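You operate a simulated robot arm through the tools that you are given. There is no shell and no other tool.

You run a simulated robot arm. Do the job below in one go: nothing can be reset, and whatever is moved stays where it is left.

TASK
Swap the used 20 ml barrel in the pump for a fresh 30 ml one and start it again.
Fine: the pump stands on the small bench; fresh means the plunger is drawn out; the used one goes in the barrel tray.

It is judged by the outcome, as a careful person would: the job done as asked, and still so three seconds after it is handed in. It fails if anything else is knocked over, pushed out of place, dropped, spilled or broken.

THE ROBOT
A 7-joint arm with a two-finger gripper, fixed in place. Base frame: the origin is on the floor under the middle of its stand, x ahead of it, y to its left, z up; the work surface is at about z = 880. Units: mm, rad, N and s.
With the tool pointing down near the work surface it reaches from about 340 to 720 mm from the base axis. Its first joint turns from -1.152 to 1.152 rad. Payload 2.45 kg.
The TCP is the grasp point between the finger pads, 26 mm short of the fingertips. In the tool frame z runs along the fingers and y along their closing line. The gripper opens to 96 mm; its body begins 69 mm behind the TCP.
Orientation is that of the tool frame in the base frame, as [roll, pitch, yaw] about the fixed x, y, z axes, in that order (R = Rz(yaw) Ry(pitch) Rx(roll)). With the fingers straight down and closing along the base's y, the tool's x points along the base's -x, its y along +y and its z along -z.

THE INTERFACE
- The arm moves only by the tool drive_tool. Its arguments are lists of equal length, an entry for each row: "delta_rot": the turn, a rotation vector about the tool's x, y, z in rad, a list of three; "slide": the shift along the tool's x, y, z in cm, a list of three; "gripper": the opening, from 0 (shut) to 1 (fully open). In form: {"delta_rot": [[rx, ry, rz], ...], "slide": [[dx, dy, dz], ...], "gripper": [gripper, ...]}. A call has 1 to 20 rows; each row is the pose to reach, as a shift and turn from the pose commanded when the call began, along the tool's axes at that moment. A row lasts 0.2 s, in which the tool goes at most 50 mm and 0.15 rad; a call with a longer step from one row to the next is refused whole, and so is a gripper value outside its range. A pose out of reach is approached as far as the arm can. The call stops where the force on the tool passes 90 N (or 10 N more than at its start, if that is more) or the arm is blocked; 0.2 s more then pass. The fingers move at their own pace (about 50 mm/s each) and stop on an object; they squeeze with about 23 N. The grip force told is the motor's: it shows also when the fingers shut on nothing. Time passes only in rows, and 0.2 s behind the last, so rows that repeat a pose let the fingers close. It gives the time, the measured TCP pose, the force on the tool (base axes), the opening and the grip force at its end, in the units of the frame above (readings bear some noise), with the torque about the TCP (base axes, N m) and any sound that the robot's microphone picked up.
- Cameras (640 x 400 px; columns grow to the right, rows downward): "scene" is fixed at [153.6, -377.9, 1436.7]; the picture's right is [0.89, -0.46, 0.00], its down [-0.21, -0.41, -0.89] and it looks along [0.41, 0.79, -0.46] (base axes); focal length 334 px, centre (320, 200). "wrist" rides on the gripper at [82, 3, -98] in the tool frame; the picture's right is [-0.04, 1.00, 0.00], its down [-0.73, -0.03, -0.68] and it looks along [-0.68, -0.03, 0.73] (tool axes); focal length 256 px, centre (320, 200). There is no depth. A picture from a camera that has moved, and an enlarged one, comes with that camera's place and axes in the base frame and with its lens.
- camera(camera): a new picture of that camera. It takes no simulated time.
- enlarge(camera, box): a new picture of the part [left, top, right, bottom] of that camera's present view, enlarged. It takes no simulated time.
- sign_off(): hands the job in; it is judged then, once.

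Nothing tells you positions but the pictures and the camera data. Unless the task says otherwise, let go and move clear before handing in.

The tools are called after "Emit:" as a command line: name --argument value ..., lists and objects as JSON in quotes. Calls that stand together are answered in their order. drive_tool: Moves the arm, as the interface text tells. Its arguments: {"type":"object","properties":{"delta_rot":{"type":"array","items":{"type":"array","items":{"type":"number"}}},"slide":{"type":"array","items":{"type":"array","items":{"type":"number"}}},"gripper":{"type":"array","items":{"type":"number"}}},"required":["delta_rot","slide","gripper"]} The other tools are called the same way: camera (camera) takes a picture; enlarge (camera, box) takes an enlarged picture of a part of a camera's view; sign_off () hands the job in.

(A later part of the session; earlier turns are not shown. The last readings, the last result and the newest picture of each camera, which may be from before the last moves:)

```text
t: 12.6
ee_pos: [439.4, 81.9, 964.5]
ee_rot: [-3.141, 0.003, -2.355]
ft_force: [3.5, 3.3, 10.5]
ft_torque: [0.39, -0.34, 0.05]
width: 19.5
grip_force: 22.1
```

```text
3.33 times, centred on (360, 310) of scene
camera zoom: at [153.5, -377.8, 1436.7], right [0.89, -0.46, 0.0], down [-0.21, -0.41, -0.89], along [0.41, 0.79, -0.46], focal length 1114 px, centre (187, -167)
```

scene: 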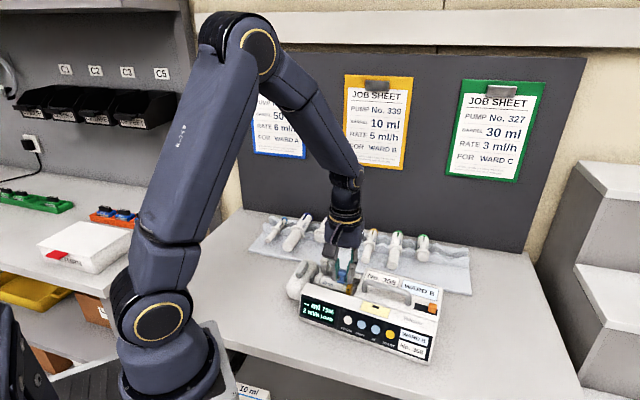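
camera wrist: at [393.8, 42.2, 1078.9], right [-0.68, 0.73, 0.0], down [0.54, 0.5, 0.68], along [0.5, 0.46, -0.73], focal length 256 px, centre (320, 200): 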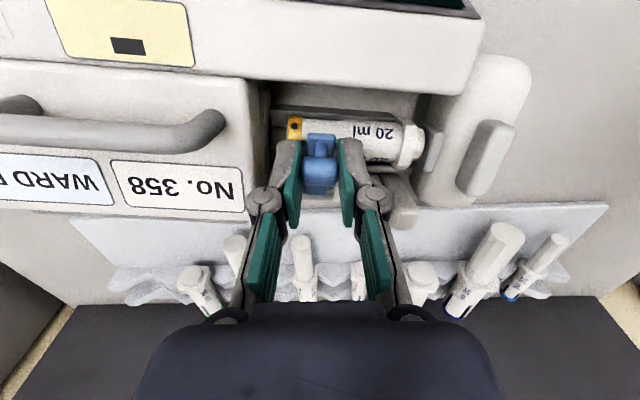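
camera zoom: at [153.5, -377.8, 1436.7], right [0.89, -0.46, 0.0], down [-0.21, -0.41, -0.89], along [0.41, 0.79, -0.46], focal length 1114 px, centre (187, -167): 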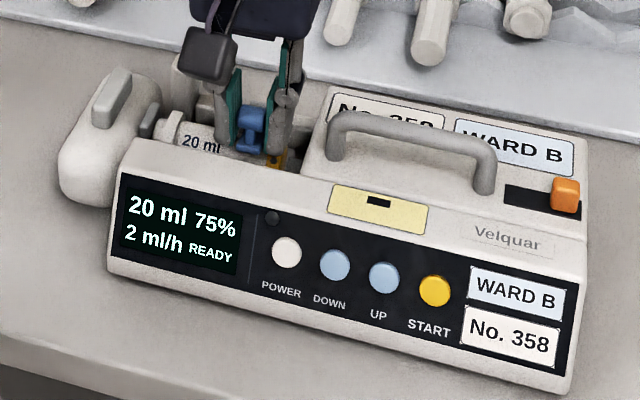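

The pump is back where it stood (display "READY"). I'll let go of the knob, back off, and tilt the tool 35° so that I can turn the gripper together with the clamp arm as it opens, putting no load on the pump.

Emit:
drive_tool --delta_rot '[[0, 0, 0], [0, 0, 0], [0, 0, 0], [0, 0, 0], [0, -0.12, 0], [0, -0.24, 0], [0, -0.36, 0], [0, -0.48, 0], [0, -0.61, 0], [0, -0.61, 0]]' --slide '[[0, 0, 0], [0, 0, 0], [0, 0, -2.5], [0, 0, -5], [0.7, 0, -5], [1.4, 0, -5], [2.1, 0, -5], [2.8, 0, -4.2], [3.3, 0, -3.7], [3.3, 0, -3.7]]' --gripper '[0.45, 0.45, 0.45, 0.45, 0.45, 0.45, 0.45, 0.45, 0.45, 0.45]'

Emit:
camera --camera "wrist"

Emit:
enlarge --camera "wrist" --box '[240, 60, 400, 220]'

Emit:
enlarge --camera "scene" --box '[270, 250, 450, 370]'

```text
t: 14.8
ee_pos: [420.8, 57.5, 1001.7]
ee_rot: [3.141, 0.607, -2.358]
ft_force: [-0.7, 0.2, -1.2]
ft_torque: [0.0, 0.02, 0.02]
width: 43.1
grip_force: 0.1
out of reach, approached as far as the arm can: row 9, 10
```

```text
taken
camera wrist: at [331.6, -26.0, 1035.1], right [-0.68, 0.73, 0.02], down [0.17, 0.13, 0.98], along [0.71, 0.67, -0.21], focal length 256 px, centre (320, 200)
```

wrist: 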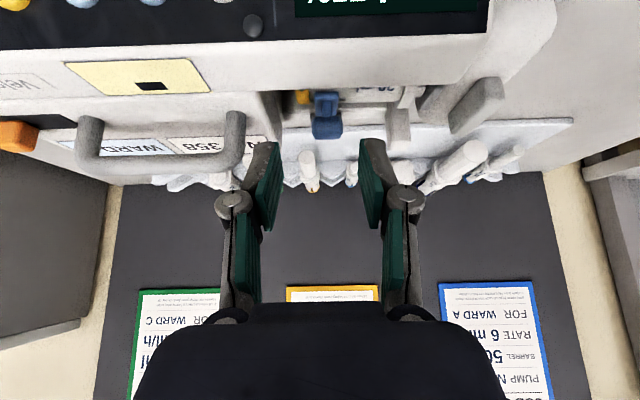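

```text
2.50 times, centred on (320, 140) of wrist
camera zoom: at [331.6, -26.0, 1035.1], right [-0.68, 0.73, 0.02], down [0.17, 0.13, 0.98], along [0.71, 0.67, -0.21], focal length 640 px, centre (320, 350)
```

zoom: 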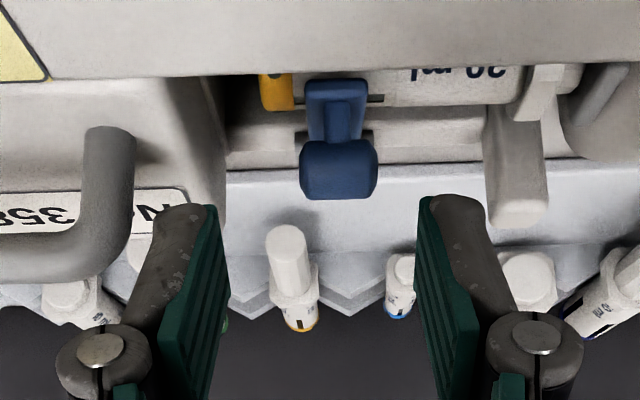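

```text
3.33 times, centred on (360, 310) of scene
camera zoom: at [153.6, -377.9, 1436.7], right [0.89, -0.46, 0.0], down [-0.21, -0.41, -0.89], along [0.41, 0.79, -0.46], focal length 1114 px, centre (187, -167)
```

zoom: 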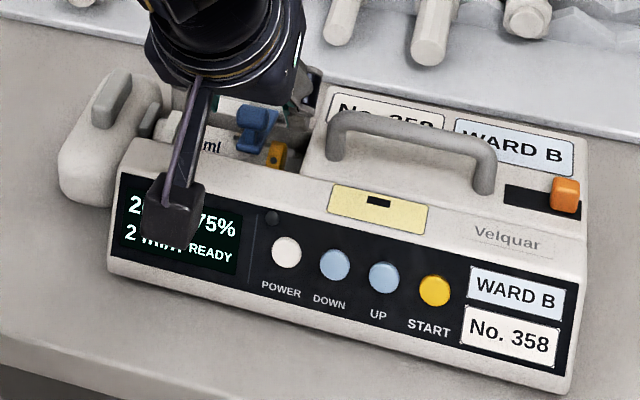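

The tilt reached is just at the limit, so I'll ease it back slightly (26°), come in on the knob along the finger direction, and close lightly on it.

Emit:
drive_tool --delta_rot '[[0, 0.08, 0], [0, 0.16, 0], [0, 0.16, 0], [0, 0.16, 0], [0, 0.16, 0], [0, 0.16, 0], [0, 0.16, 0]]' --slide '[[-0.4, -0.08, 0.3], [-0.84, -0.08, 0.58], [-0.5, -0.08, 2.6], [-0.205, -0.08, 4.52], [-0.205, -0.08, 4.52], [-0.205, -0.08, 4.52], [-0.205, -0.08, 4.52]]' --gripper '[0.45, 0.45, 0.45, 0.45, 0.19, 0.19, 0.19]'

Emit:
enlarge --camera "wrist" --box '[240, 60, 400, 220]'

Emit:
enlarge --camera "scene" --box '[270, 250, 450, 370]'

```text
t: 16.4
ee_pos: [441.9, 75.6, 966.3]
ee_rot: [-3.141, 0.45, -2.356]
ft_force: [-3.9, 2.9, 0.9]
ft_torque: [0.05, 0.09, 0.01]
width: 21.2
grip_force: 2.4
```

```text
2.50 times, centred on (320, 140) of wrist
camera zoom: at [356.6, -2.7, 1018.5], right [-0.68, 0.73, 0.02], down [0.28, 0.24, 0.93], along [0.68, 0.64, -0.37], focal length 640 px, centre (320, 350)
```

zoom: 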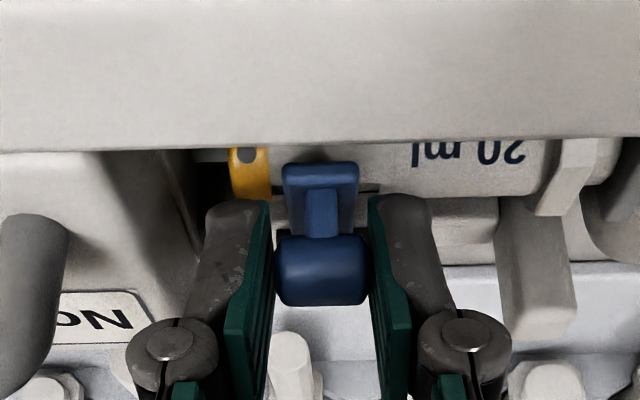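

```text
3.33 times, centred on (360, 310) of scene
camera zoom: at [153.6, -377.8, 1436.7], right [0.89, -0.46, 0.0], down [-0.21, -0.41, -0.89], along [0.41, 0.79, -0.46], focal length 1114 px, centre (187, -167)
```

zoom: 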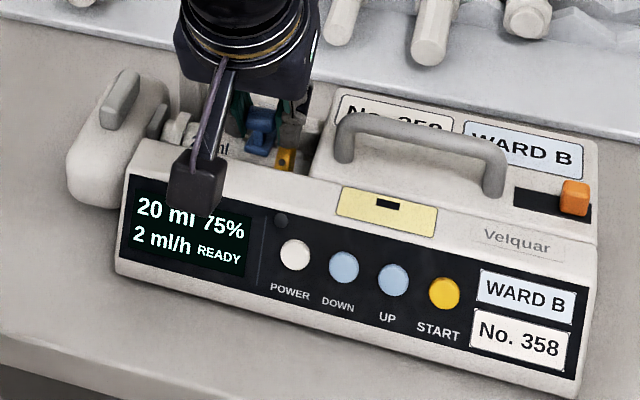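

The "approached" pose became my reference, so the tool came in about 6 mm too far along +e and nudged the pump with the knob. With the knob still loosely held I'll carry it back the same 6 mm.

Emit:
drive_tool --delta_rot '[[0, 0, 0], [0, 0, 0], [0, 0, 0], [0, 0, 0]]' --slide '[[0, 0.2, 0], [0, 0.4, 0], [0, 0.6, 0], [0, 0.68, 0]]' --gripper '[0.2, 0.2, 0.2, 0.2]'

Emit:
enlarge --camera "scene" --box '[270, 250, 450, 370]'

Emit:
camera --camera "wrist"

```text
t: 17.4
ee_pos: [438.6, 81.0, 965.8]
ee_rot: [-3.14, 0.451, -2.357]
ft_force: [3.0, -3.8, 1.7]
ft_torque: [-0.05, -0.06, -0.05]
width: 22.6
grip_force: 2.6
```

```text
3.33 times, centred on (360, 310) of scene
camera zoom: at [153.7, -378.0, 1436.6], right [0.89, -0.46, 0.0], down [-0.21, -0.41, -0.89], along [0.41, 0.79, -0.46], focal length 1114 px, centre (187, -167)
```

zoom: 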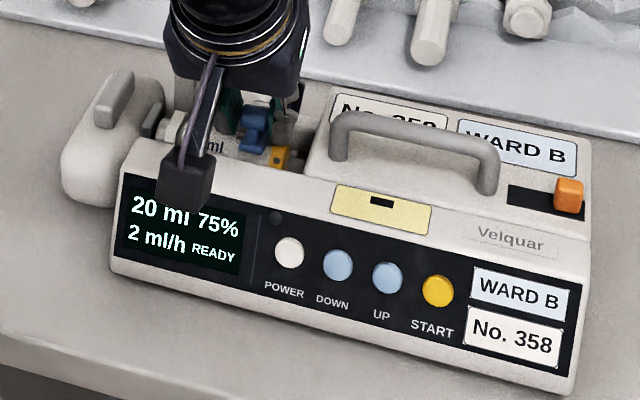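

```text
taken
camera wrist: at [352.9, 1.9, 1018.4], right [-0.68, 0.73, 0.02], down [0.28, 0.24, 0.93], along [0.68, 0.64, -0.37], focal length 256 px, centre (320, 200)
```

wrist: 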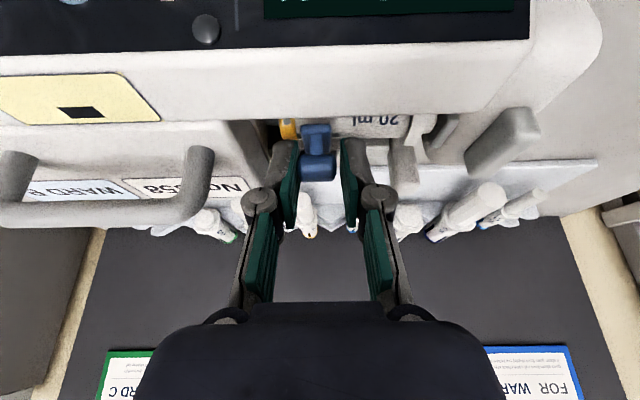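

The pump is back on its original marks. Now I'll close on the knob and turn the gripper together with the arm about the hinge, in small steps.

Emit:
drive_tool --delta_rot '[[0, 0, 0], [0, 0, 0], [0, 0, 0], [0, 0.065, 0], [0, 0.13, 0], [0, 0.26, 0], [0, 0.39, 0]]' --slide '[[0, -0.1, 0], [0, -0.1, 0], [0, -0.1, 0], [-0.38, -0.1, -0.11], [-0.768, -0.1, -0.215], [-1.557, -0.1, -0.328], [-2.354, -0.1, -0.339]]' --gripper '[0, 0, 0, 0, 0, 0, 0]'

Emit:
enlarge --camera "scene" --box '[270, 250, 450, 370]'

Emit:
camera --camera "wrist"

```text
t: 19.0
ee_pos: [452.7, 95.3, 980.9]
ee_rot: [-3.139, 0.056, -2.357]
ft_force: [0.0, 1.7, -0.4]
ft_torque: [0.0, -0.03, 0.14]
width: 19.2
grip_force: 22.9
```

```text
3.33 times, centred on (360, 310) of scene
camera zoom: at [153.7, -377.8, 1436.7], right [0.89, -0.46, 0.0], down [-0.21, -0.41, -0.89], along [0.41, 0.79, -0.46], focal length 1114 px, centre (187, -167)
```

zoom: 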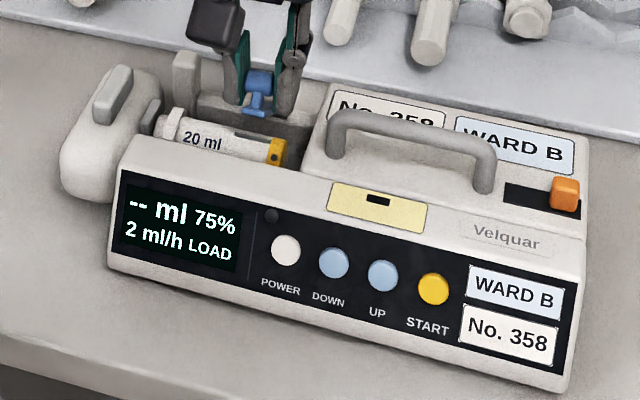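

```text
taken
camera wrist: at [387.9, 37.1, 1073.1], right [-0.68, 0.73, 0.0], down [0.51, 0.47, 0.72], along [0.53, 0.49, -0.69], focal length 256 px, centre (320, 200)
```

wrist: 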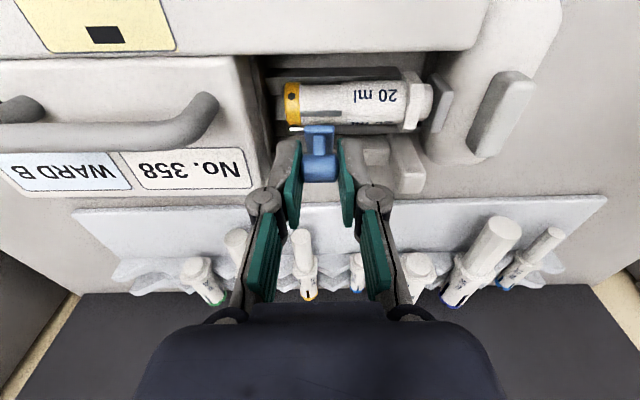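

The clamp is swinging freely with the pump staying put and almost no force. I'll continue the same rotation.

Emit:
drive_tool --delta_rot '[[0, 0.13, 0], [0, 0.26, 0], [0, 0.39, 0], [0, 0.52, 0], [0, 0.65, 0]]' --slide '[[-0.768, 0, -0.215], [-1.557, 0, -0.328], [-2.354, 0, -0.339], [-3.147, 0, -0.246], [-3.919, 0, -0.05]]' --gripper '[0, 0, 0, 0, 0]'

Emit:
enlarge --camera "scene" --box '[270, 250, 450, 370]'

Emit:
camera --camera "wrist"

```text
t: 20.2
ee_pos: [480.2, 122.3, 984.3]
ee_rot: [-3.138, -0.589, -2.359]
ft_force: [7.0, 0.8, 14.7]
ft_torque: [0.05, -0.09, 0.02]
width: 19.2
grip_force: 23.2
```

```text
3.33 times, centred on (360, 310) of scene
camera zoom: at [153.5, -377.9, 1436.7], right [0.89, -0.46, 0.0], down [-0.21, -0.41, -0.89], along [0.41, 0.79, -0.46], focal length 1114 px, centre (187, -167)
```

zoom: 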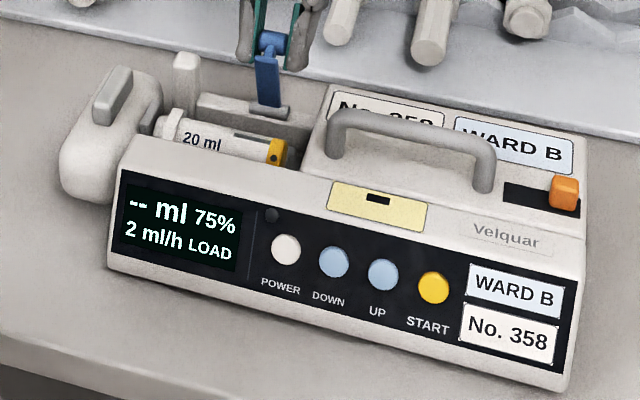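

```text
taken
camera wrist: at [467.9, 117.4, 1109.8], right [-0.68, 0.73, -0.03], down [0.72, 0.68, 0.16], along [0.13, 0.09, -0.99], focal length 256 px, centre (320, 200)
```

wrist: 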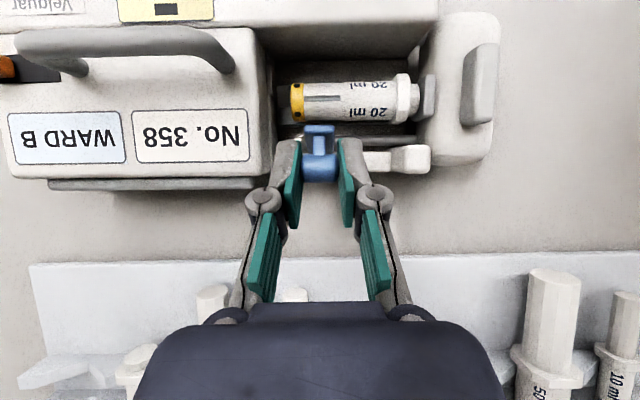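

The arm is now nearly upright and the force is a radial push from a slightly short arc. I'll ease outward 2.5 mm and turn a little further past upright.

Emit:
drive_tool --delta_rot '[[0, 0, 0], [0, 0.07, 0], [0, 0.14, 0], [0, 0.2, 0]]' --slide '[[0.08, 0, -0.23], [-0.34, 0, -0.35], [-0.74, 0, -0.45], [-1.1, 0, -0.51]]' --gripper '[0, 0, 0, 0]'

Emit:
enlarge --camera "scene" --box '[270, 250, 450, 370]'

Emit:
enlarge --camera "wrist" --box '[240, 60, 440, 220]'

```text
t: 21.2
ee_pos: [489.0, 130.6, 980.9]
ee_rot: [3.141, -0.792, -2.353]
ft_force: [-2.3, 0.2, 0.3]
ft_torque: [0.07, -0.01, -0.04]
width: 19.2
grip_force: 23.0
```

```text
3.33 times, centred on (360, 310) of scene
camera zoom: at [153.7, -377.9, 1436.7], right [0.89, -0.46, 0.0], down [-0.21, -0.41, -0.89], along [0.41, 0.79, -0.46], focal length 1114 px, centre (187, -167)
```

zoom: 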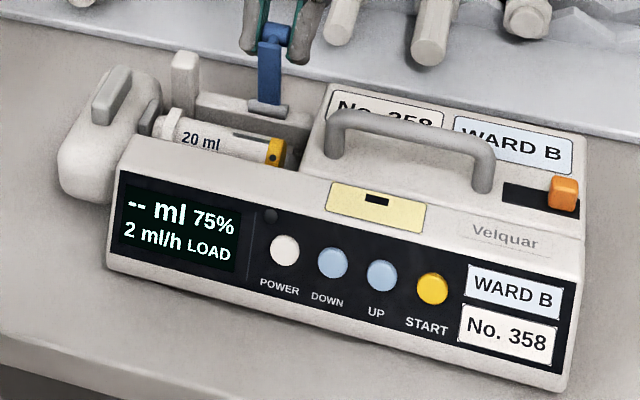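

```text
2.50 times, centred on (340, 140) of wrist
camera zoom: at [494.4, 143.5, 1107.4], right [-0.69, 0.73, -0.03], down [0.73, 0.69, -0.04], along [-0.01, -0.05, -1.0], focal length 640 px, centre (270, 350)
```

zoom: 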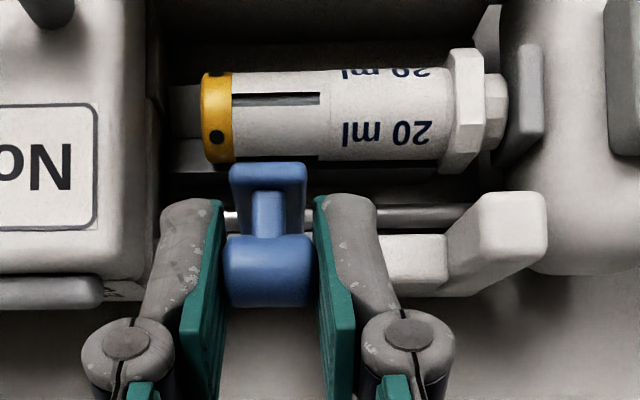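

It's at about 71° with hardly any force. I'll turn it a bit further back so it rests open by itself.

Emit:
drive_tool --delta_rot '[[0, 0.07, 0], [0, 0.14, 0], [0, 0.21, 0]]' --slide '[[-0.41, 0, -0.12], [-0.83, 0, -0.23], [-1.25, 0, -0.29]]' --gripper '[0, 0, 0]'

Emit:
enlarge --camera "scene" --box '[270, 250, 450, 370]'

```text
t: 22.0
ee_pos: [498.0, 137.0, 976.4]
ee_rot: [-3.137, -1.002, -2.359]
ft_force: [3.0, -1.8, 3.6]
ft_torque: [0.39, -0.47, 0.03]
width: 19.3
grip_force: 22.8
```

```text
3.33 times, centred on (360, 310) of scene
camera zoom: at [153.6, -378.0, 1436.6], right [0.89, -0.46, 0.0], down [-0.21, -0.41, -0.89], along [0.41, 0.79, -0.46], focal length 1114 px, centre (187, -167)
```

zoom: 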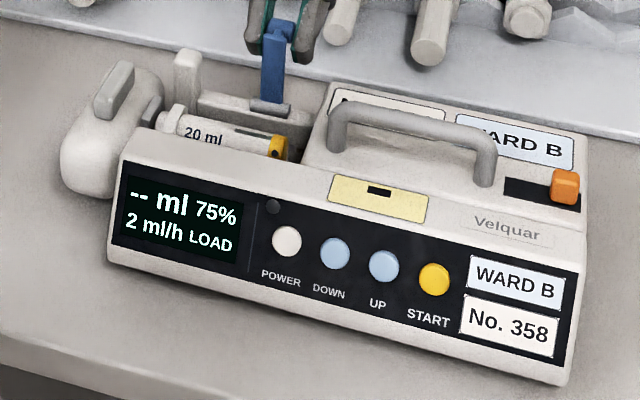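

That's its stop (a torque shows and the pump front just began to lift), so I'll ease back 0.1 rad, release, and lift clear.

Emit:
drive_tool --delta_rot '[[0, -0.05, 0], [0, -0.1, 0], [0, -0.1, 0], [0, -0.1, 0], [0, -0.1, 0], [0, -0.1, 0], [0, -0.1, 0]]' --slide '[[0.3, 0, 0.12], [0.59, 0, 0.24], [0.59, 0, 0.24], [0.59, 0, 0.24], [1.4, 0, -0.6], [3, 0, -1.9], [5, 0, -3.4]]' --gripper '[0, 0, 0.45, 0.45, 0.45, 0.45, 0.45]'

Emit:
enlarge --camera "scene" --box '[270, 250, 450, 370]'

Emit:
camera --camera "wrist"

```text
t: 23.6
ee_pos: [497.3, 140.0, 1033.5]
ee_rot: [-3.141, -0.902, -2.354]
ft_force: [-0.2, 0.3, 0.0]
ft_torque: [0.01, 0.01, 0.0]
width: 43.4
grip_force: 0.1
```

```text
3.33 times, centred on (360, 310) of scene
camera zoom: at [153.6, -377.9, 1436.7], right [0.89, -0.46, 0.0], down [-0.21, -0.41, -0.89], along [0.41, 0.79, -0.46], focal length 1114 px, centre (187, -167)
```

zoom: 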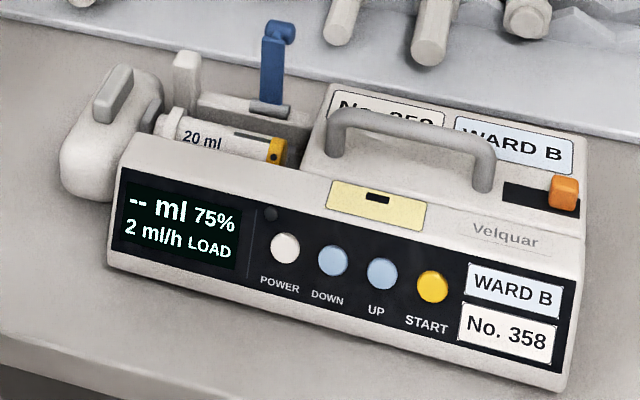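

```text
taken
camera wrist: at [513.2, 162.5, 1157.3], right [-0.69, 0.72, -0.03], down [0.72, 0.68, -0.15], along [-0.09, -0.13, -0.99], focal length 256 px, centre (320, 200)
```

wrist: 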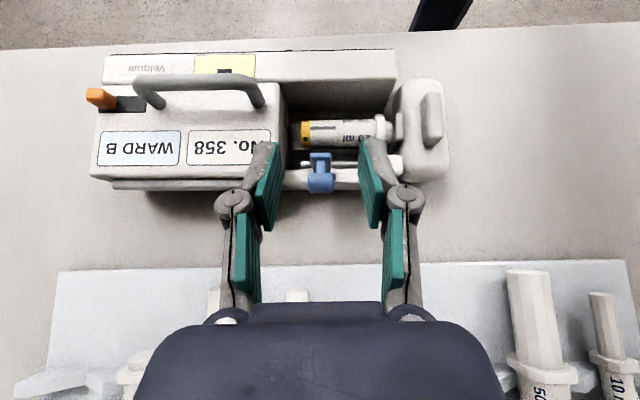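

The clamp stays open by itself and the pump hasn't shifted. I'll look closely at the bed and drive from this overhead angle.

Emit:
enlarge --camera "wrist" --box '[270, 60, 460, 200]'

Emit:
enlarge --camera "wrist" --box '[280, 95, 400, 170]'

Emit:
enlarge --camera "scene" --box '[280, 255, 370, 315]'

```text
2.86 times, centred on (365, 130) of wrist
camera zoom: at [513.2, 162.5, 1157.3], right [-0.69, 0.72, -0.03], down [0.72, 0.68, -0.15], along [-0.09, -0.13, -0.99], focal length 731 px, centre (191, 400)
```

zoom: 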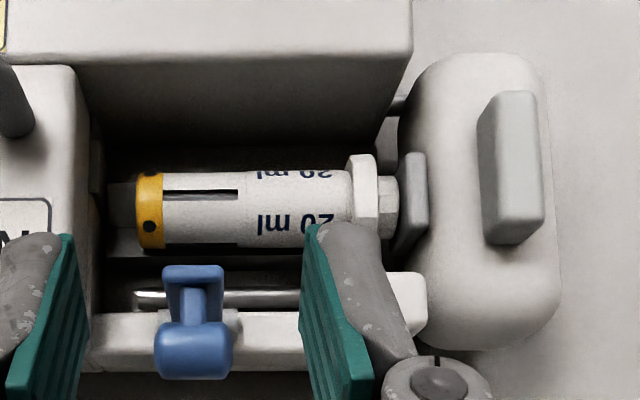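

```text
5.33 times, centred on (340, 132) of wrist
camera zoom: at [513.2, 162.5, 1157.3], right [-0.69, 0.72, -0.03], down [0.72, 0.68, -0.15], along [-0.09, -0.13, -0.99], focal length 1365 px, centre (213, 560)
```

zoom: 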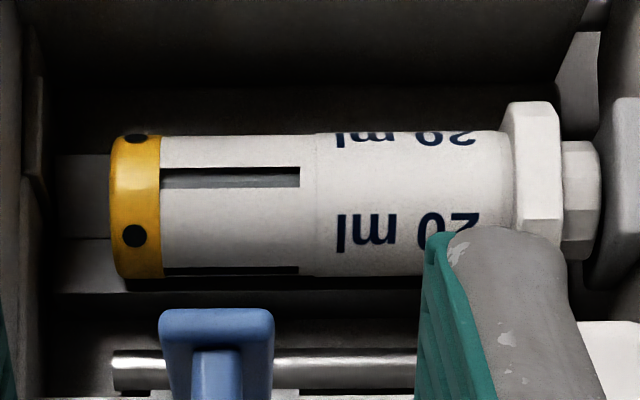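

```text
6.67 times, centred on (325, 285) of scene
camera zoom: at [153.6, -377.9, 1436.7], right [0.89, -0.46, 0.0], down [-0.21, -0.41, -0.89], along [0.41, 0.79, -0.46], focal length 2228 px, centre (287, -367)
```

zoom: 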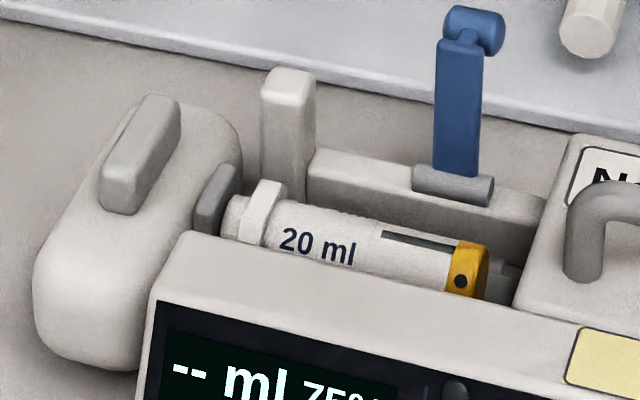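

Next is the drive. I'll bring the tool upright again and over the drive's lug for a close look.

Emit:
drive_tool --delta_rot '[[0, -0.1, 0], [0, -0.22, 0], [0, -0.35, 0], [0, -0.48, 0], [0, -0.6, 0], [0, -0.72, 0], [0, -0.84, 0], [0, -0.902, 0], [0, -0.902, 0]]' --slide '[[1.57, 0, -1.24], [3.13, 0, -2.49], [4.06, 2, -1.31], [4.97, 4, 0.14], [5.46, 6, 2.05], [5.51, 7.8, 4.05], [5.01, 9.2, 5.99], [4.41, 9.56, 6.92], [4.41, 9.56, 6.92]]' --gripper '[0.45, 0.45, 0.45, 0.45, 0.4, 0.4, 0.4, 0.4, 0.4]'

Emit:
camera --camera "wrist"

Emit:
enlarge --camera "wrist" --box '[220, 60, 420, 220]'

Emit:
enlarge --camera "scene" --box '[260, 230, 380, 330]'

```text
t: 25.6
ee_pos: [370.7, 151.5, 1025.4]
ee_rot: [-3.141, 0.003, -2.356]
ft_force: [-0.3, 0.0, 0.9]
ft_torque: [0.06, 0.0, 0.01]
width: 38.3
grip_force: 0.1
```

```text
taken
camera wrist: at [310.0, 96.5, 1122.3], right [-0.68, 0.73, 0.0], down [0.54, 0.5, 0.68], along [0.5, 0.46, -0.73], focal length 256 px, centre (320, 200)
```

wrist: 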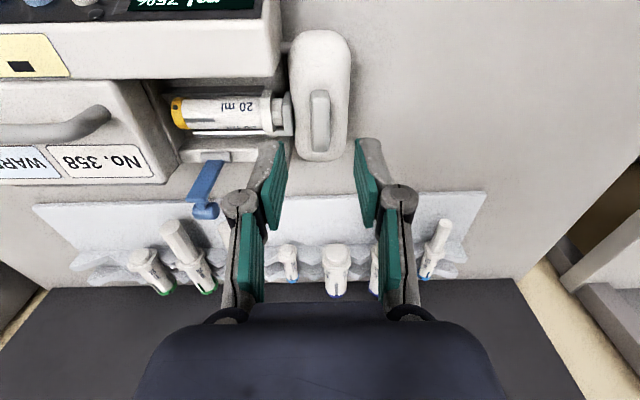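

```text
2.50 times, centred on (320, 140) of wrist
camera zoom: at [310.0, 96.5, 1122.3], right [-0.68, 0.73, 0.0], down [0.54, 0.5, 0.68], along [0.5, 0.46, -0.73], focal length 640 px, centre (320, 350)
```

zoom: 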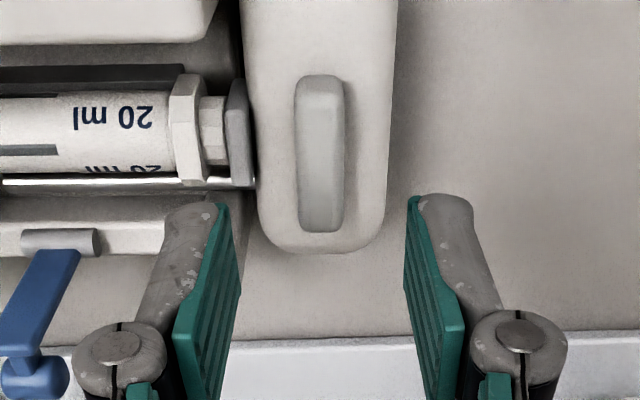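

```text
4.00 times, centred on (320, 280) of scene
camera zoom: at [153.6, -377.9, 1436.7], right [0.89, -0.46, 0.0], down [-0.21, -0.41, -0.89], along [0.41, 0.79, -0.46], focal length 1337 px, centre (320, -120)
```

zoom: 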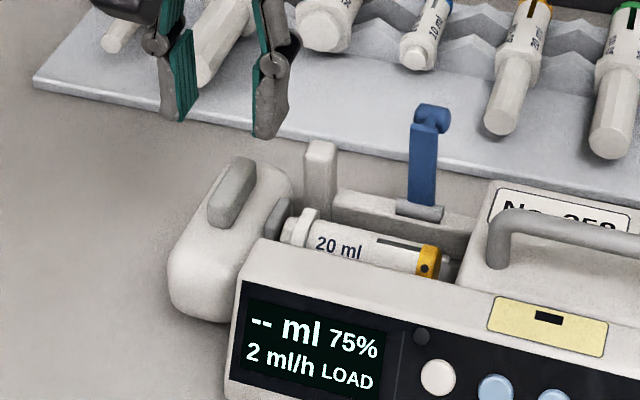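

The drive lug is under the fingers (e 154, n 376); the pump's left end has swung back about 10 mm (roughly 4° of yaw) from the clamp work. I'll take the lug gently with the fingers aligned to it, so I can later square the pump up again as well.

Emit:
drive_tool --delta_rot '[[0, 0, 0.07], [0, 0, 0.07], [0, 0, 0.07], [0, 0, 0.07], [0, 0, 0.07]]' --slide '[[-0.7, 0.07, 1], [-0.7, 0.07, 3], [-0.7, 0.07, 5], [-0.7, 0.07, 6.0], [-0.7, 0.07, 6.0]]' --gripper '[0.29, 0.29, 0.29, 0.29, 0.29]'

Emit:
enlarge --camera "wrist" --box '[220, 60, 420, 220]'

Emit:
enlarge --camera "scene" --box '[260, 230, 380, 330]'

```text
t: 26.8
ee_pos: [377.0, 154.3, 965.0]
ee_rot: [-3.141, 0.0, -2.425]
ft_force: [0.0, -0.1, -0.1]
ft_torque: [0.0, 0.04, 0.03]
width: 27.9
grip_force: 0.0
```

```text
2.50 times, centred on (320, 140) of wrist
camera zoom: at [311.9, 104.7, 1061.8], right [-0.63, 0.78, 0.0], down [0.57, 0.46, 0.68], along [0.53, 0.43, -0.73], focal length 640 px, centre (320, 350)
```

zoom: 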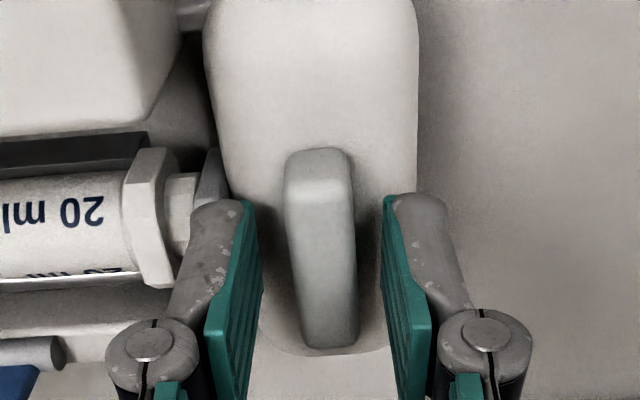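

```text
4.00 times, centred on (320, 280) of scene
camera zoom: at [153.6, -377.9, 1436.7], right [0.89, -0.46, 0.0], down [-0.21, -0.41, -0.89], along [0.41, 0.79, -0.46], focal length 1337 px, centre (320, -120)
```

zoom: 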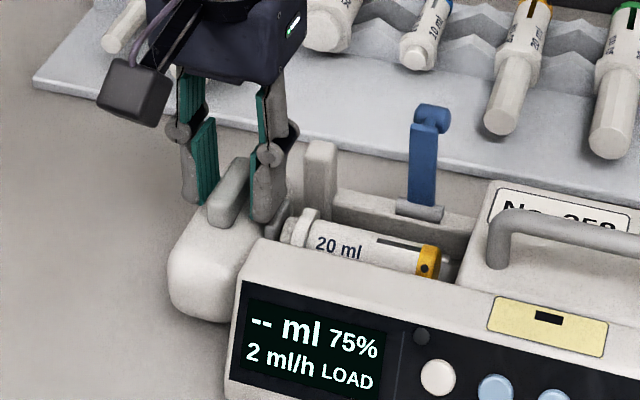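

The fingers straddle the lug squarely. I'll close on it and try a short slide outward along the pump's axis, watching the force.

Emit:
drive_tool --delta_rot '[[0, 0, 0], [0, 0, 0], [0, 0, 0], [0, 0, 0], [0, 0, 0], [0, 0, 0]]' --slide '[[0, 0, 0.1], [0, 0, 0.1], [0, 0, 0.1], [0, 0.2, 0.1], [0, 0.4, 0.1], [0, 0.6, 0.1]]' --gripper '[0, 0, 0, 0, 0, 0]'

Emit:
enlarge --camera "wrist" --box '[220, 60, 420, 220]'

Emit:
enlarge --camera "scene" --box '[270, 250, 450, 370]'

```text
t: 28.2
ee_pos: [372.9, 158.4, 964.5]
ee_rot: [-3.139, 0.003, -2.426]
ft_force: [2.0, 1.1, -0.4]
ft_torque: [-0.02, -0.03, 0.53]
width: 14.4
grip_force: 23.1
```

```text
2.50 times, centred on (320, 140) of wrist
camera zoom: at [308.0, 109.2, 1061.6], right [-0.63, 0.78, 0.0], down [0.57, 0.46, 0.68], along [0.53, 0.43, -0.73], focal length 640 px, centre (320, 350)
```

zoom: 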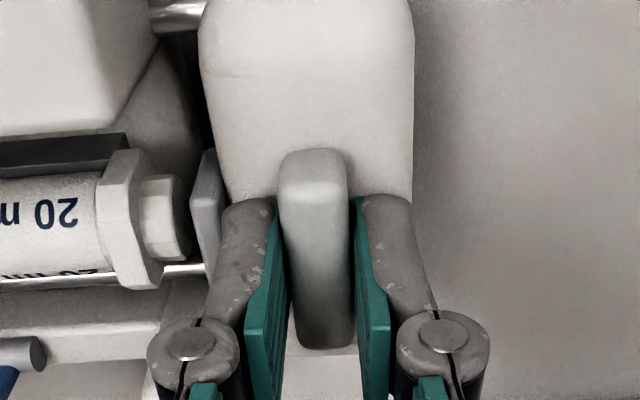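

```text
3.33 times, centred on (360, 310) of scene
camera zoom: at [153.7, -377.8, 1436.7], right [0.89, -0.46, 0.0], down [-0.21, -0.41, -0.89], along [0.41, 0.79, -0.46], focal length 1114 px, centre (187, -167)
```

zoom: 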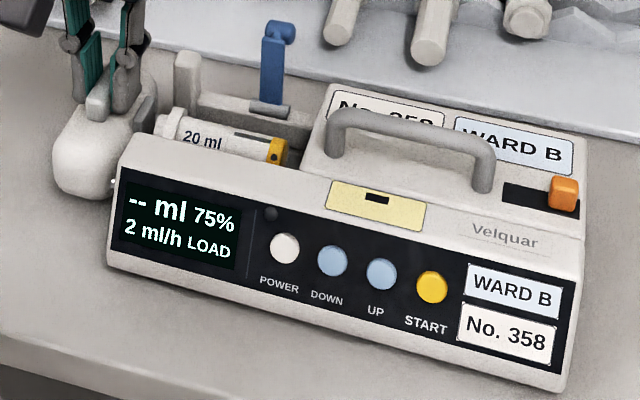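

The drive slides out easily with no catch needed. I'll draw it out a further 60 mm so the extended 30 ml plunger will fit.

Emit:
drive_tool --delta_rot '[[0, 0, 0], [0, 0, 0], [0, 0, 0], [0, 0, 0], [0, 0, 0], [0, 0, 0], [0, 0, 0]]' --slide '[[0, 0.8, 0], [0, 1.8, 0], [0, 2.8, 0], [0, 3.8, 0], [0, 4.8, 0], [0, 5.6, 0], [0, 6, 0]]' --gripper '[0, 0, 0, 0, 0, 0, 0]'

Emit:
camera --camera "wrist"

Emit:
enlarge --camera "scene" --box '[250, 240, 450, 370]'

```text
t: 29.8
ee_pos: [334.0, 204.0, 964.4]
ee_rot: [3.14, 0.001, -2.425]
ft_force: [2.3, 0.6, 0.2]
ft_torque: [-0.07, 0.03, 0.49]
width: 14.0
grip_force: 22.7
```

```text
taken
camera wrist: at [268.6, 154.3, 1061.5], right [-0.63, 0.78, 0.0], down [0.57, 0.46, 0.68], along [0.53, 0.43, -0.73], focal length 256 px, centre (320, 200)
```

wrist: 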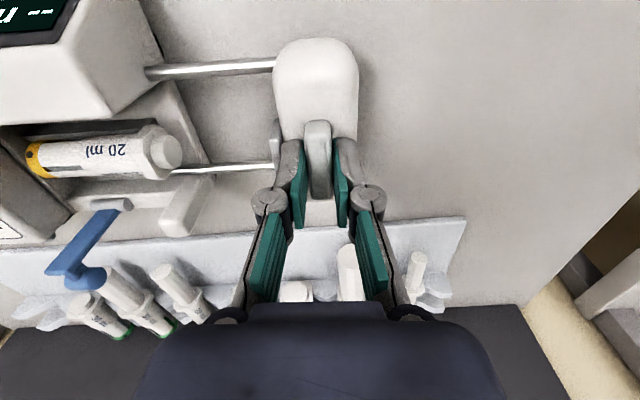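

```text
3.08 times, centred on (350, 305) of scene
camera zoom: at [153.7, -377.9, 1436.7], right [0.89, -0.46, 0.0], down [-0.21, -0.41, -0.89], along [0.41, 0.79, -0.46], focal length 1028 px, centre (228, -123)
```

zoom: 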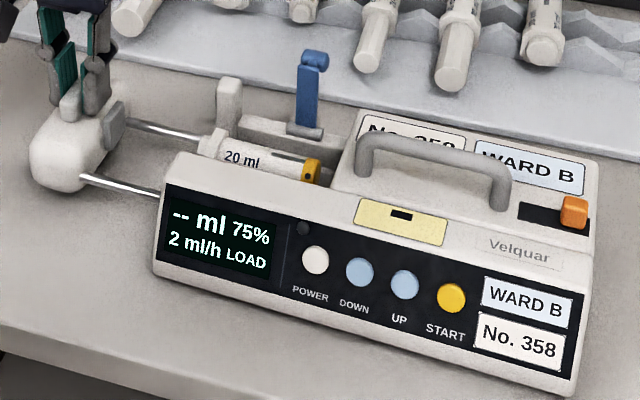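

The drive is out about 67 mm on its two rods and the pump body has stayed still. While I hold the lug I'll swing the pump's left end forward about 15 mm to square it to where it first stood.

Emit:
drive_tool --delta_rot '[[0, 0, -0.01], [0, 0, -0.025], [0, 0, -0.04], [0, 0, -0.055], [0, 0, -0.06], [0, 0, -0.06]]' --slide '[[0.25, -0.02, 0], [0.65, -0.045, 0], [1.05, -0.07, 0], [1.4, -0.095, 0], [1.55, -0.107, 0], [1.55, -0.107, 0]]' --gripper '[0, 0, 0, 0, 0, 0]'

Emit:
camera --camera "wrist"

Emit:
enlarge --camera "scene" --box '[270, 250, 450, 370]'

```text
t: 31.2
ee_pos: [321.9, 194.3, 965.9]
ee_rot: [3.142, 0.002, -2.366]
ft_force: [-0.3, 0.5, -0.2]
ft_torque: [0.0, -0.04, 0.26]
width: 13.4
grip_force: 23.1
```

```text
taken
camera wrist: at [260.6, 140.2, 1062.1], right [-0.67, 0.74, 0.0], down [0.54, 0.49, 0.68], along [0.5, 0.46, -0.73], focal length 256 px, centre (320, 200)
```

wrist: 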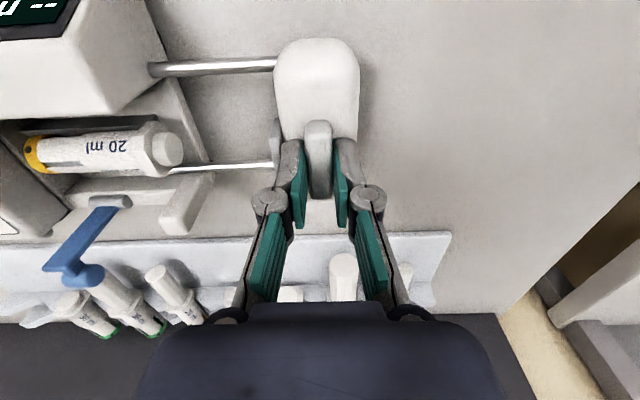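

```text
3.33 times, centred on (360, 310) of scene
camera zoom: at [153.7, -377.9, 1436.7], right [0.89, -0.46, 0.0], down [-0.21, -0.41, -0.89], along [0.41, 0.79, -0.46], focal length 1114 px, centre (187, -167)
```

zoom: 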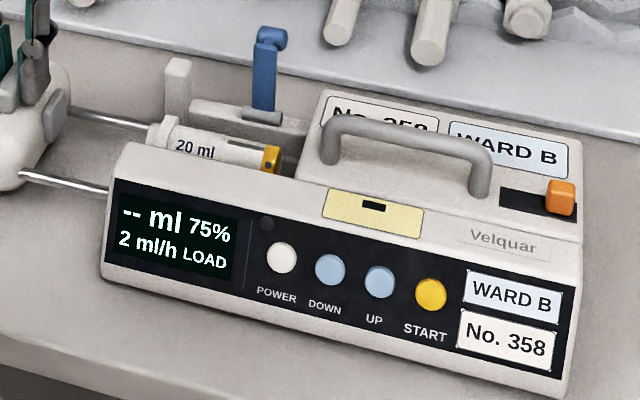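

The pump is square again and within about 5 mm of its first place. I'll release the lug, rise, and turn the gripper a quarter turn to take the 20 ml barrel across its body.

Emit:
drive_tool --delta_rot '[[0, 0, 0], [0, 0, 0], [0, 0, 0], [0, 0, 0], [0, 0, 0.14], [0, 0, 0.28], [0, 0, 0.42], [0, 0, 0.56], [0, 0, 0.7], [0, 0, 0.84], [0, 0, 0.98], [0, 0, 1.12], [0, 0, 1.26], [0, 0, 1.4], [0, 0, 1.5], [0, 0, 1.561], [0, 0, 1.561]]' --slide '[[0, 0, 0], [0, 0, 0], [0, 0, -2], [0, 0, -5], [0, 0, -6.4], [0, -0.5, -6.4], [0, -1, -6.4], [0, -1.5, -6.4], [0, -2, -6.4], [0, -2.5, -6.4], [0, -3, -6.4], [0, -3.5, -6.4], [0, -4, -6.4], [0, -4.5, -6.4], [0, -5, -6.4], [0, -5, -6.4], [0, -5, -6.4]]' --gripper '[0.3, 0.3, 0.3, 0.3, 0.4, 0.5, 0.5, 0.5, 0.5, 0.5, 0.5, 0.5, 0.5, 0.5, 0.5, 0.5, 0.5]'

Emit:
camera --camera "wrist"

Emit:
enlarge --camera "wrist" --box '[220, 100, 420, 240]'

Emit:
enlarge --camera "scene" --box '[230, 230, 450, 370]'

```text
t: 34.8
ee_pos: [357.7, 157.9, 1028.9]
ee_rot: [3.141, -0.001, 2.354]
ft_force: [0.1, -0.4, -0.5]
ft_torque: [0.0, -0.02, 0.02]
width: 48.0
grip_force: 0.1
```

```text
taken
camera wrist: at [301.2, 219.0, 1126.5], right [0.74, 0.68, 0.0], down [0.5, -0.54, 0.68], along [0.46, -0.5, -0.73], focal length 256 px, centre (320, 200)
```

wrist: 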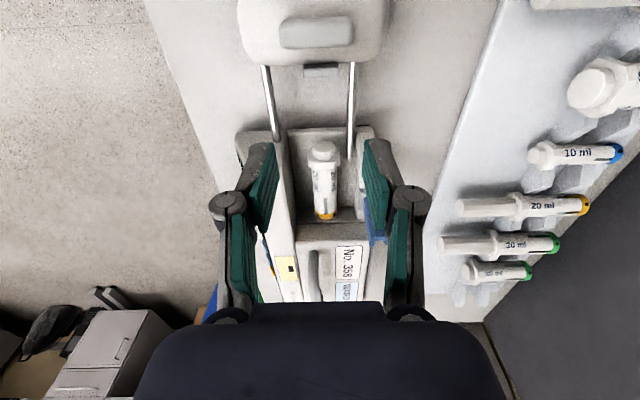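

```text
2.86 times, centred on (320, 170) of wrist
camera zoom: at [301.2, 219.0, 1126.5], right [0.74, 0.68, 0.0], down [0.5, -0.54, 0.68], along [0.46, -0.5, -0.73], focal length 731 px, centre (320, 286)
```

zoom: 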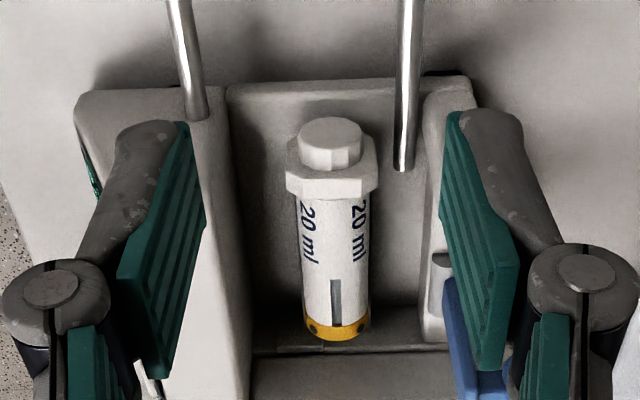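

```text
2.86 times, centred on (340, 300) of scene
camera zoom: at [153.6, -377.9, 1436.7], right [0.89, -0.46, 0.0], down [-0.21, -0.41, -0.89], along [0.41, 0.79, -0.46], focal length 955 px, centre (263, -86)
```

zoom: 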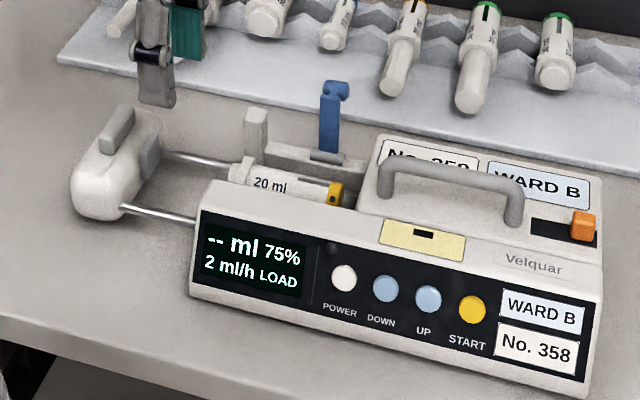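

The barrel is fully free now: its axis is at n 366, running e 185–270, with about 20 mm of room each side in the bed. I'll go above it with the fingers opened to about 31 mm to check the fit.

Emit:
drive_tool --delta_rot '[[0, 0, 0], [0, 0, 0], [0, 0, 0], [0, 0, 0], [0, 0, 0]]' --slide '[[-3, 0.05, 0], [-6, 0.1, 1], [-8.1, 0.17, 3], [-8.1, 0.17, 4.4], [-8.1, 0.17, 4.4]]' --gripper '[0.33, 0.33, 0.33, 0.33, 0.33]'

Emit:
enlarge --camera "wrist" --box '[220, 60, 420, 220]'

Emit:
enlarge --camera "scene" --box '[270, 230, 390, 330]'

```text
t: 36.0
ee_pos: [417.0, 101.9, 985.4]
ee_rot: [3.14, -0.001, 2.357]
ft_force: [-0.1, -0.7, -0.1]
ft_torque: [0.0, 0.03, -0.02]
width: 31.6
grip_force: 0.0
```

```text
2.50 times, centred on (320, 140) of wrist
camera zoom: at [360.3, 162.5, 1082.1], right [0.73, 0.68, 0.0], down [0.5, -0.54, 0.68], along [0.46, -0.5, -0.73], focal length 640 px, centre (320, 350)
```

zoom: 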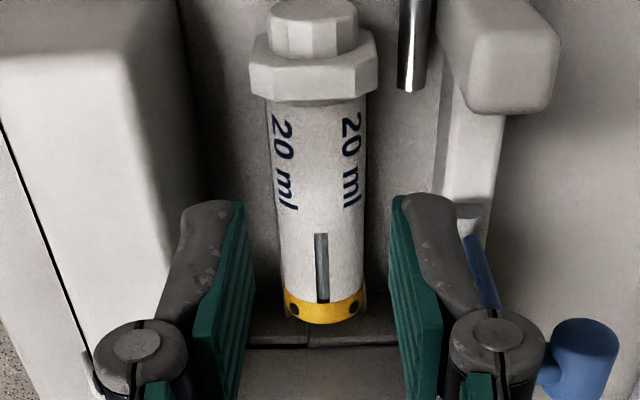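

```text
4.00 times, centred on (330, 280) of scene
camera zoom: at [153.6, -377.9, 1436.7], right [0.89, -0.46, 0.0], down [-0.21, -0.41, -0.89], along [0.41, 0.79, -0.46], focal length 1337 px, centre (280, -120)
```

zoom: 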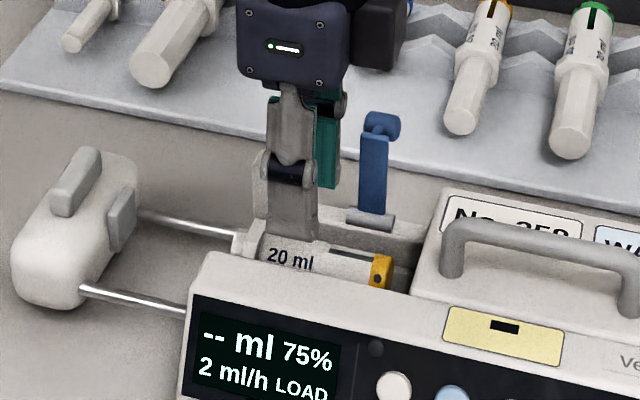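

Alignment is good (barrel axis n 366, tool n 367, about 5 mm spare outside each finger). I'll shift 0.8 mm, lower around the barrel, close, and lift a few mm as a test.

Emit:
drive_tool --delta_rot '[[0, 0, 0], [0, 0, 0], [0, 0, 0], [0, 0, 0], [0, 0, 0], [0, 0, 0], [0, 0, 0], [0, 0, 0]]' --slide '[[0, -0.08, 1.5], [0, -0.08, 3], [0, -0.08, 4], [0, -0.08, 4.55], [0, -0.08, 4.55], [0, -0.08, 4.55], [0, -0.08, 4.55], [0, -0.08, 4.55]]' --gripper '[0.33, 0.33, 0.33, 0.33, 0.33, 0, 0, 0]'

Emit:
enlarge --camera "wrist" --box '[220, 60, 420, 220]'

Emit:
enlarge --camera "scene" --box '[270, 230, 390, 330]'

```text
t: 37.8
ee_pos: [415.4, 99.6, 939.9]
ee_rot: [3.14, 0.001, 2.356]
ft_force: [-0.4, -0.4, -0.5]
ft_torque: [0.01, -0.02, 0.0]
width: 23.4
grip_force: 22.6
```

```text
2.50 times, centred on (320, 140) of wrist
camera zoom: at [358.5, 161.7, 1037.2], right [0.73, 0.68, 0.0], down [0.5, -0.54, 0.68], along [0.46, -0.5, -0.73], focal length 640 px, centre (320, 350)
```

zoom: 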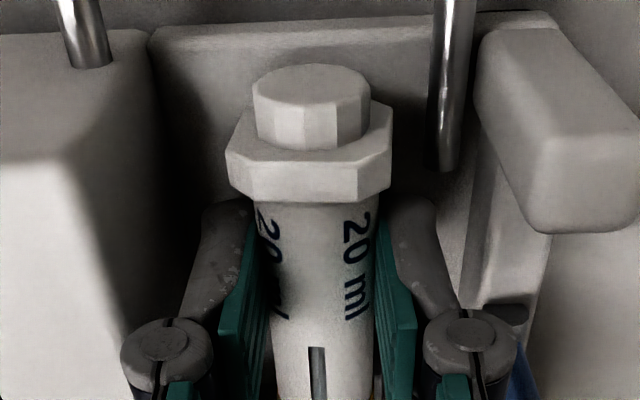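

```text
4.00 times, centred on (330, 280) of scene
camera zoom: at [153.6, -377.9, 1436.7], right [0.89, -0.46, 0.0], down [-0.21, -0.41, -0.89], along [0.41, 0.79, -0.46], focal length 1337 px, centre (280, -120)
```

zoom: 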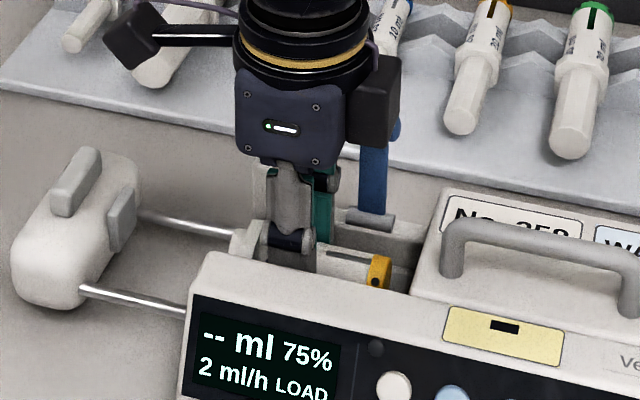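

I have the barrel (23.4 mm, zero side force). Lifting it straight up slowly.

Emit:
drive_tool --delta_rot '[[0, 0, 0], [0, 0, 0], [0, 0, 0], [0, 0, 0], [0, 0, 0], [0, 0, 0], [0, 0, 0]]' --slide '[[0, 0, -0.3], [0, 0, -0.8], [0, 0, -1.5], [0, 0, -3], [0, 0, -5], [0, 0, -7], [0, 0, -8.5]]' --gripper '[0, 0, 0, 0, 0, 0, 0]'

Emit:
camera --camera "wrist"

Emit:
enlarge --camera "scene" --box '[250, 220, 450, 370]'

```text
t: 39.4
ee_pos: [415.1, 101.4, 1024.5]
ee_rot: [3.139, 0.0, 2.357]
ft_force: [0.9, 0.7, 0.2]
ft_torque: [-0.04, 0.01, -0.03]
width: 23.2
grip_force: 22.9
```

```text
taken
camera wrist: at [358.0, 162.5, 1122.2], right [0.73, 0.68, 0.0], down [0.5, -0.54, 0.68], along [0.46, -0.5, -0.73], focal length 256 px, centre (320, 200)
```

wrist: 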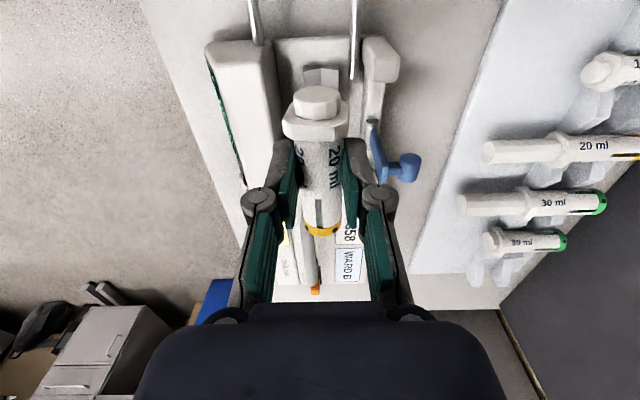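

```text
2.67 times, centred on (350, 295) of scene
camera zoom: at [153.6, -377.9, 1436.7], right [0.89, -0.46, 0.0], down [-0.21, -0.41, -0.89], along [0.41, 0.79, -0.46], focal length 891 px, centre (240, -53)
```

zoom: 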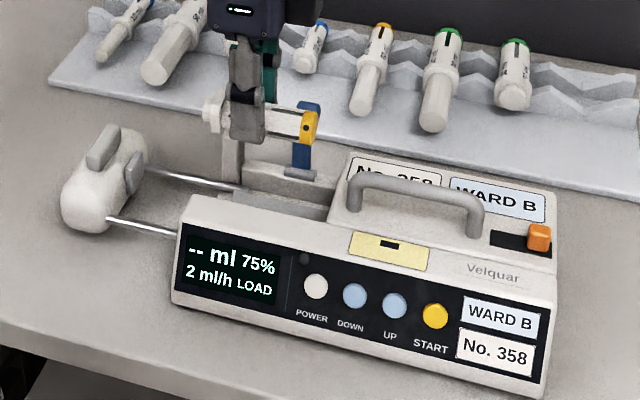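

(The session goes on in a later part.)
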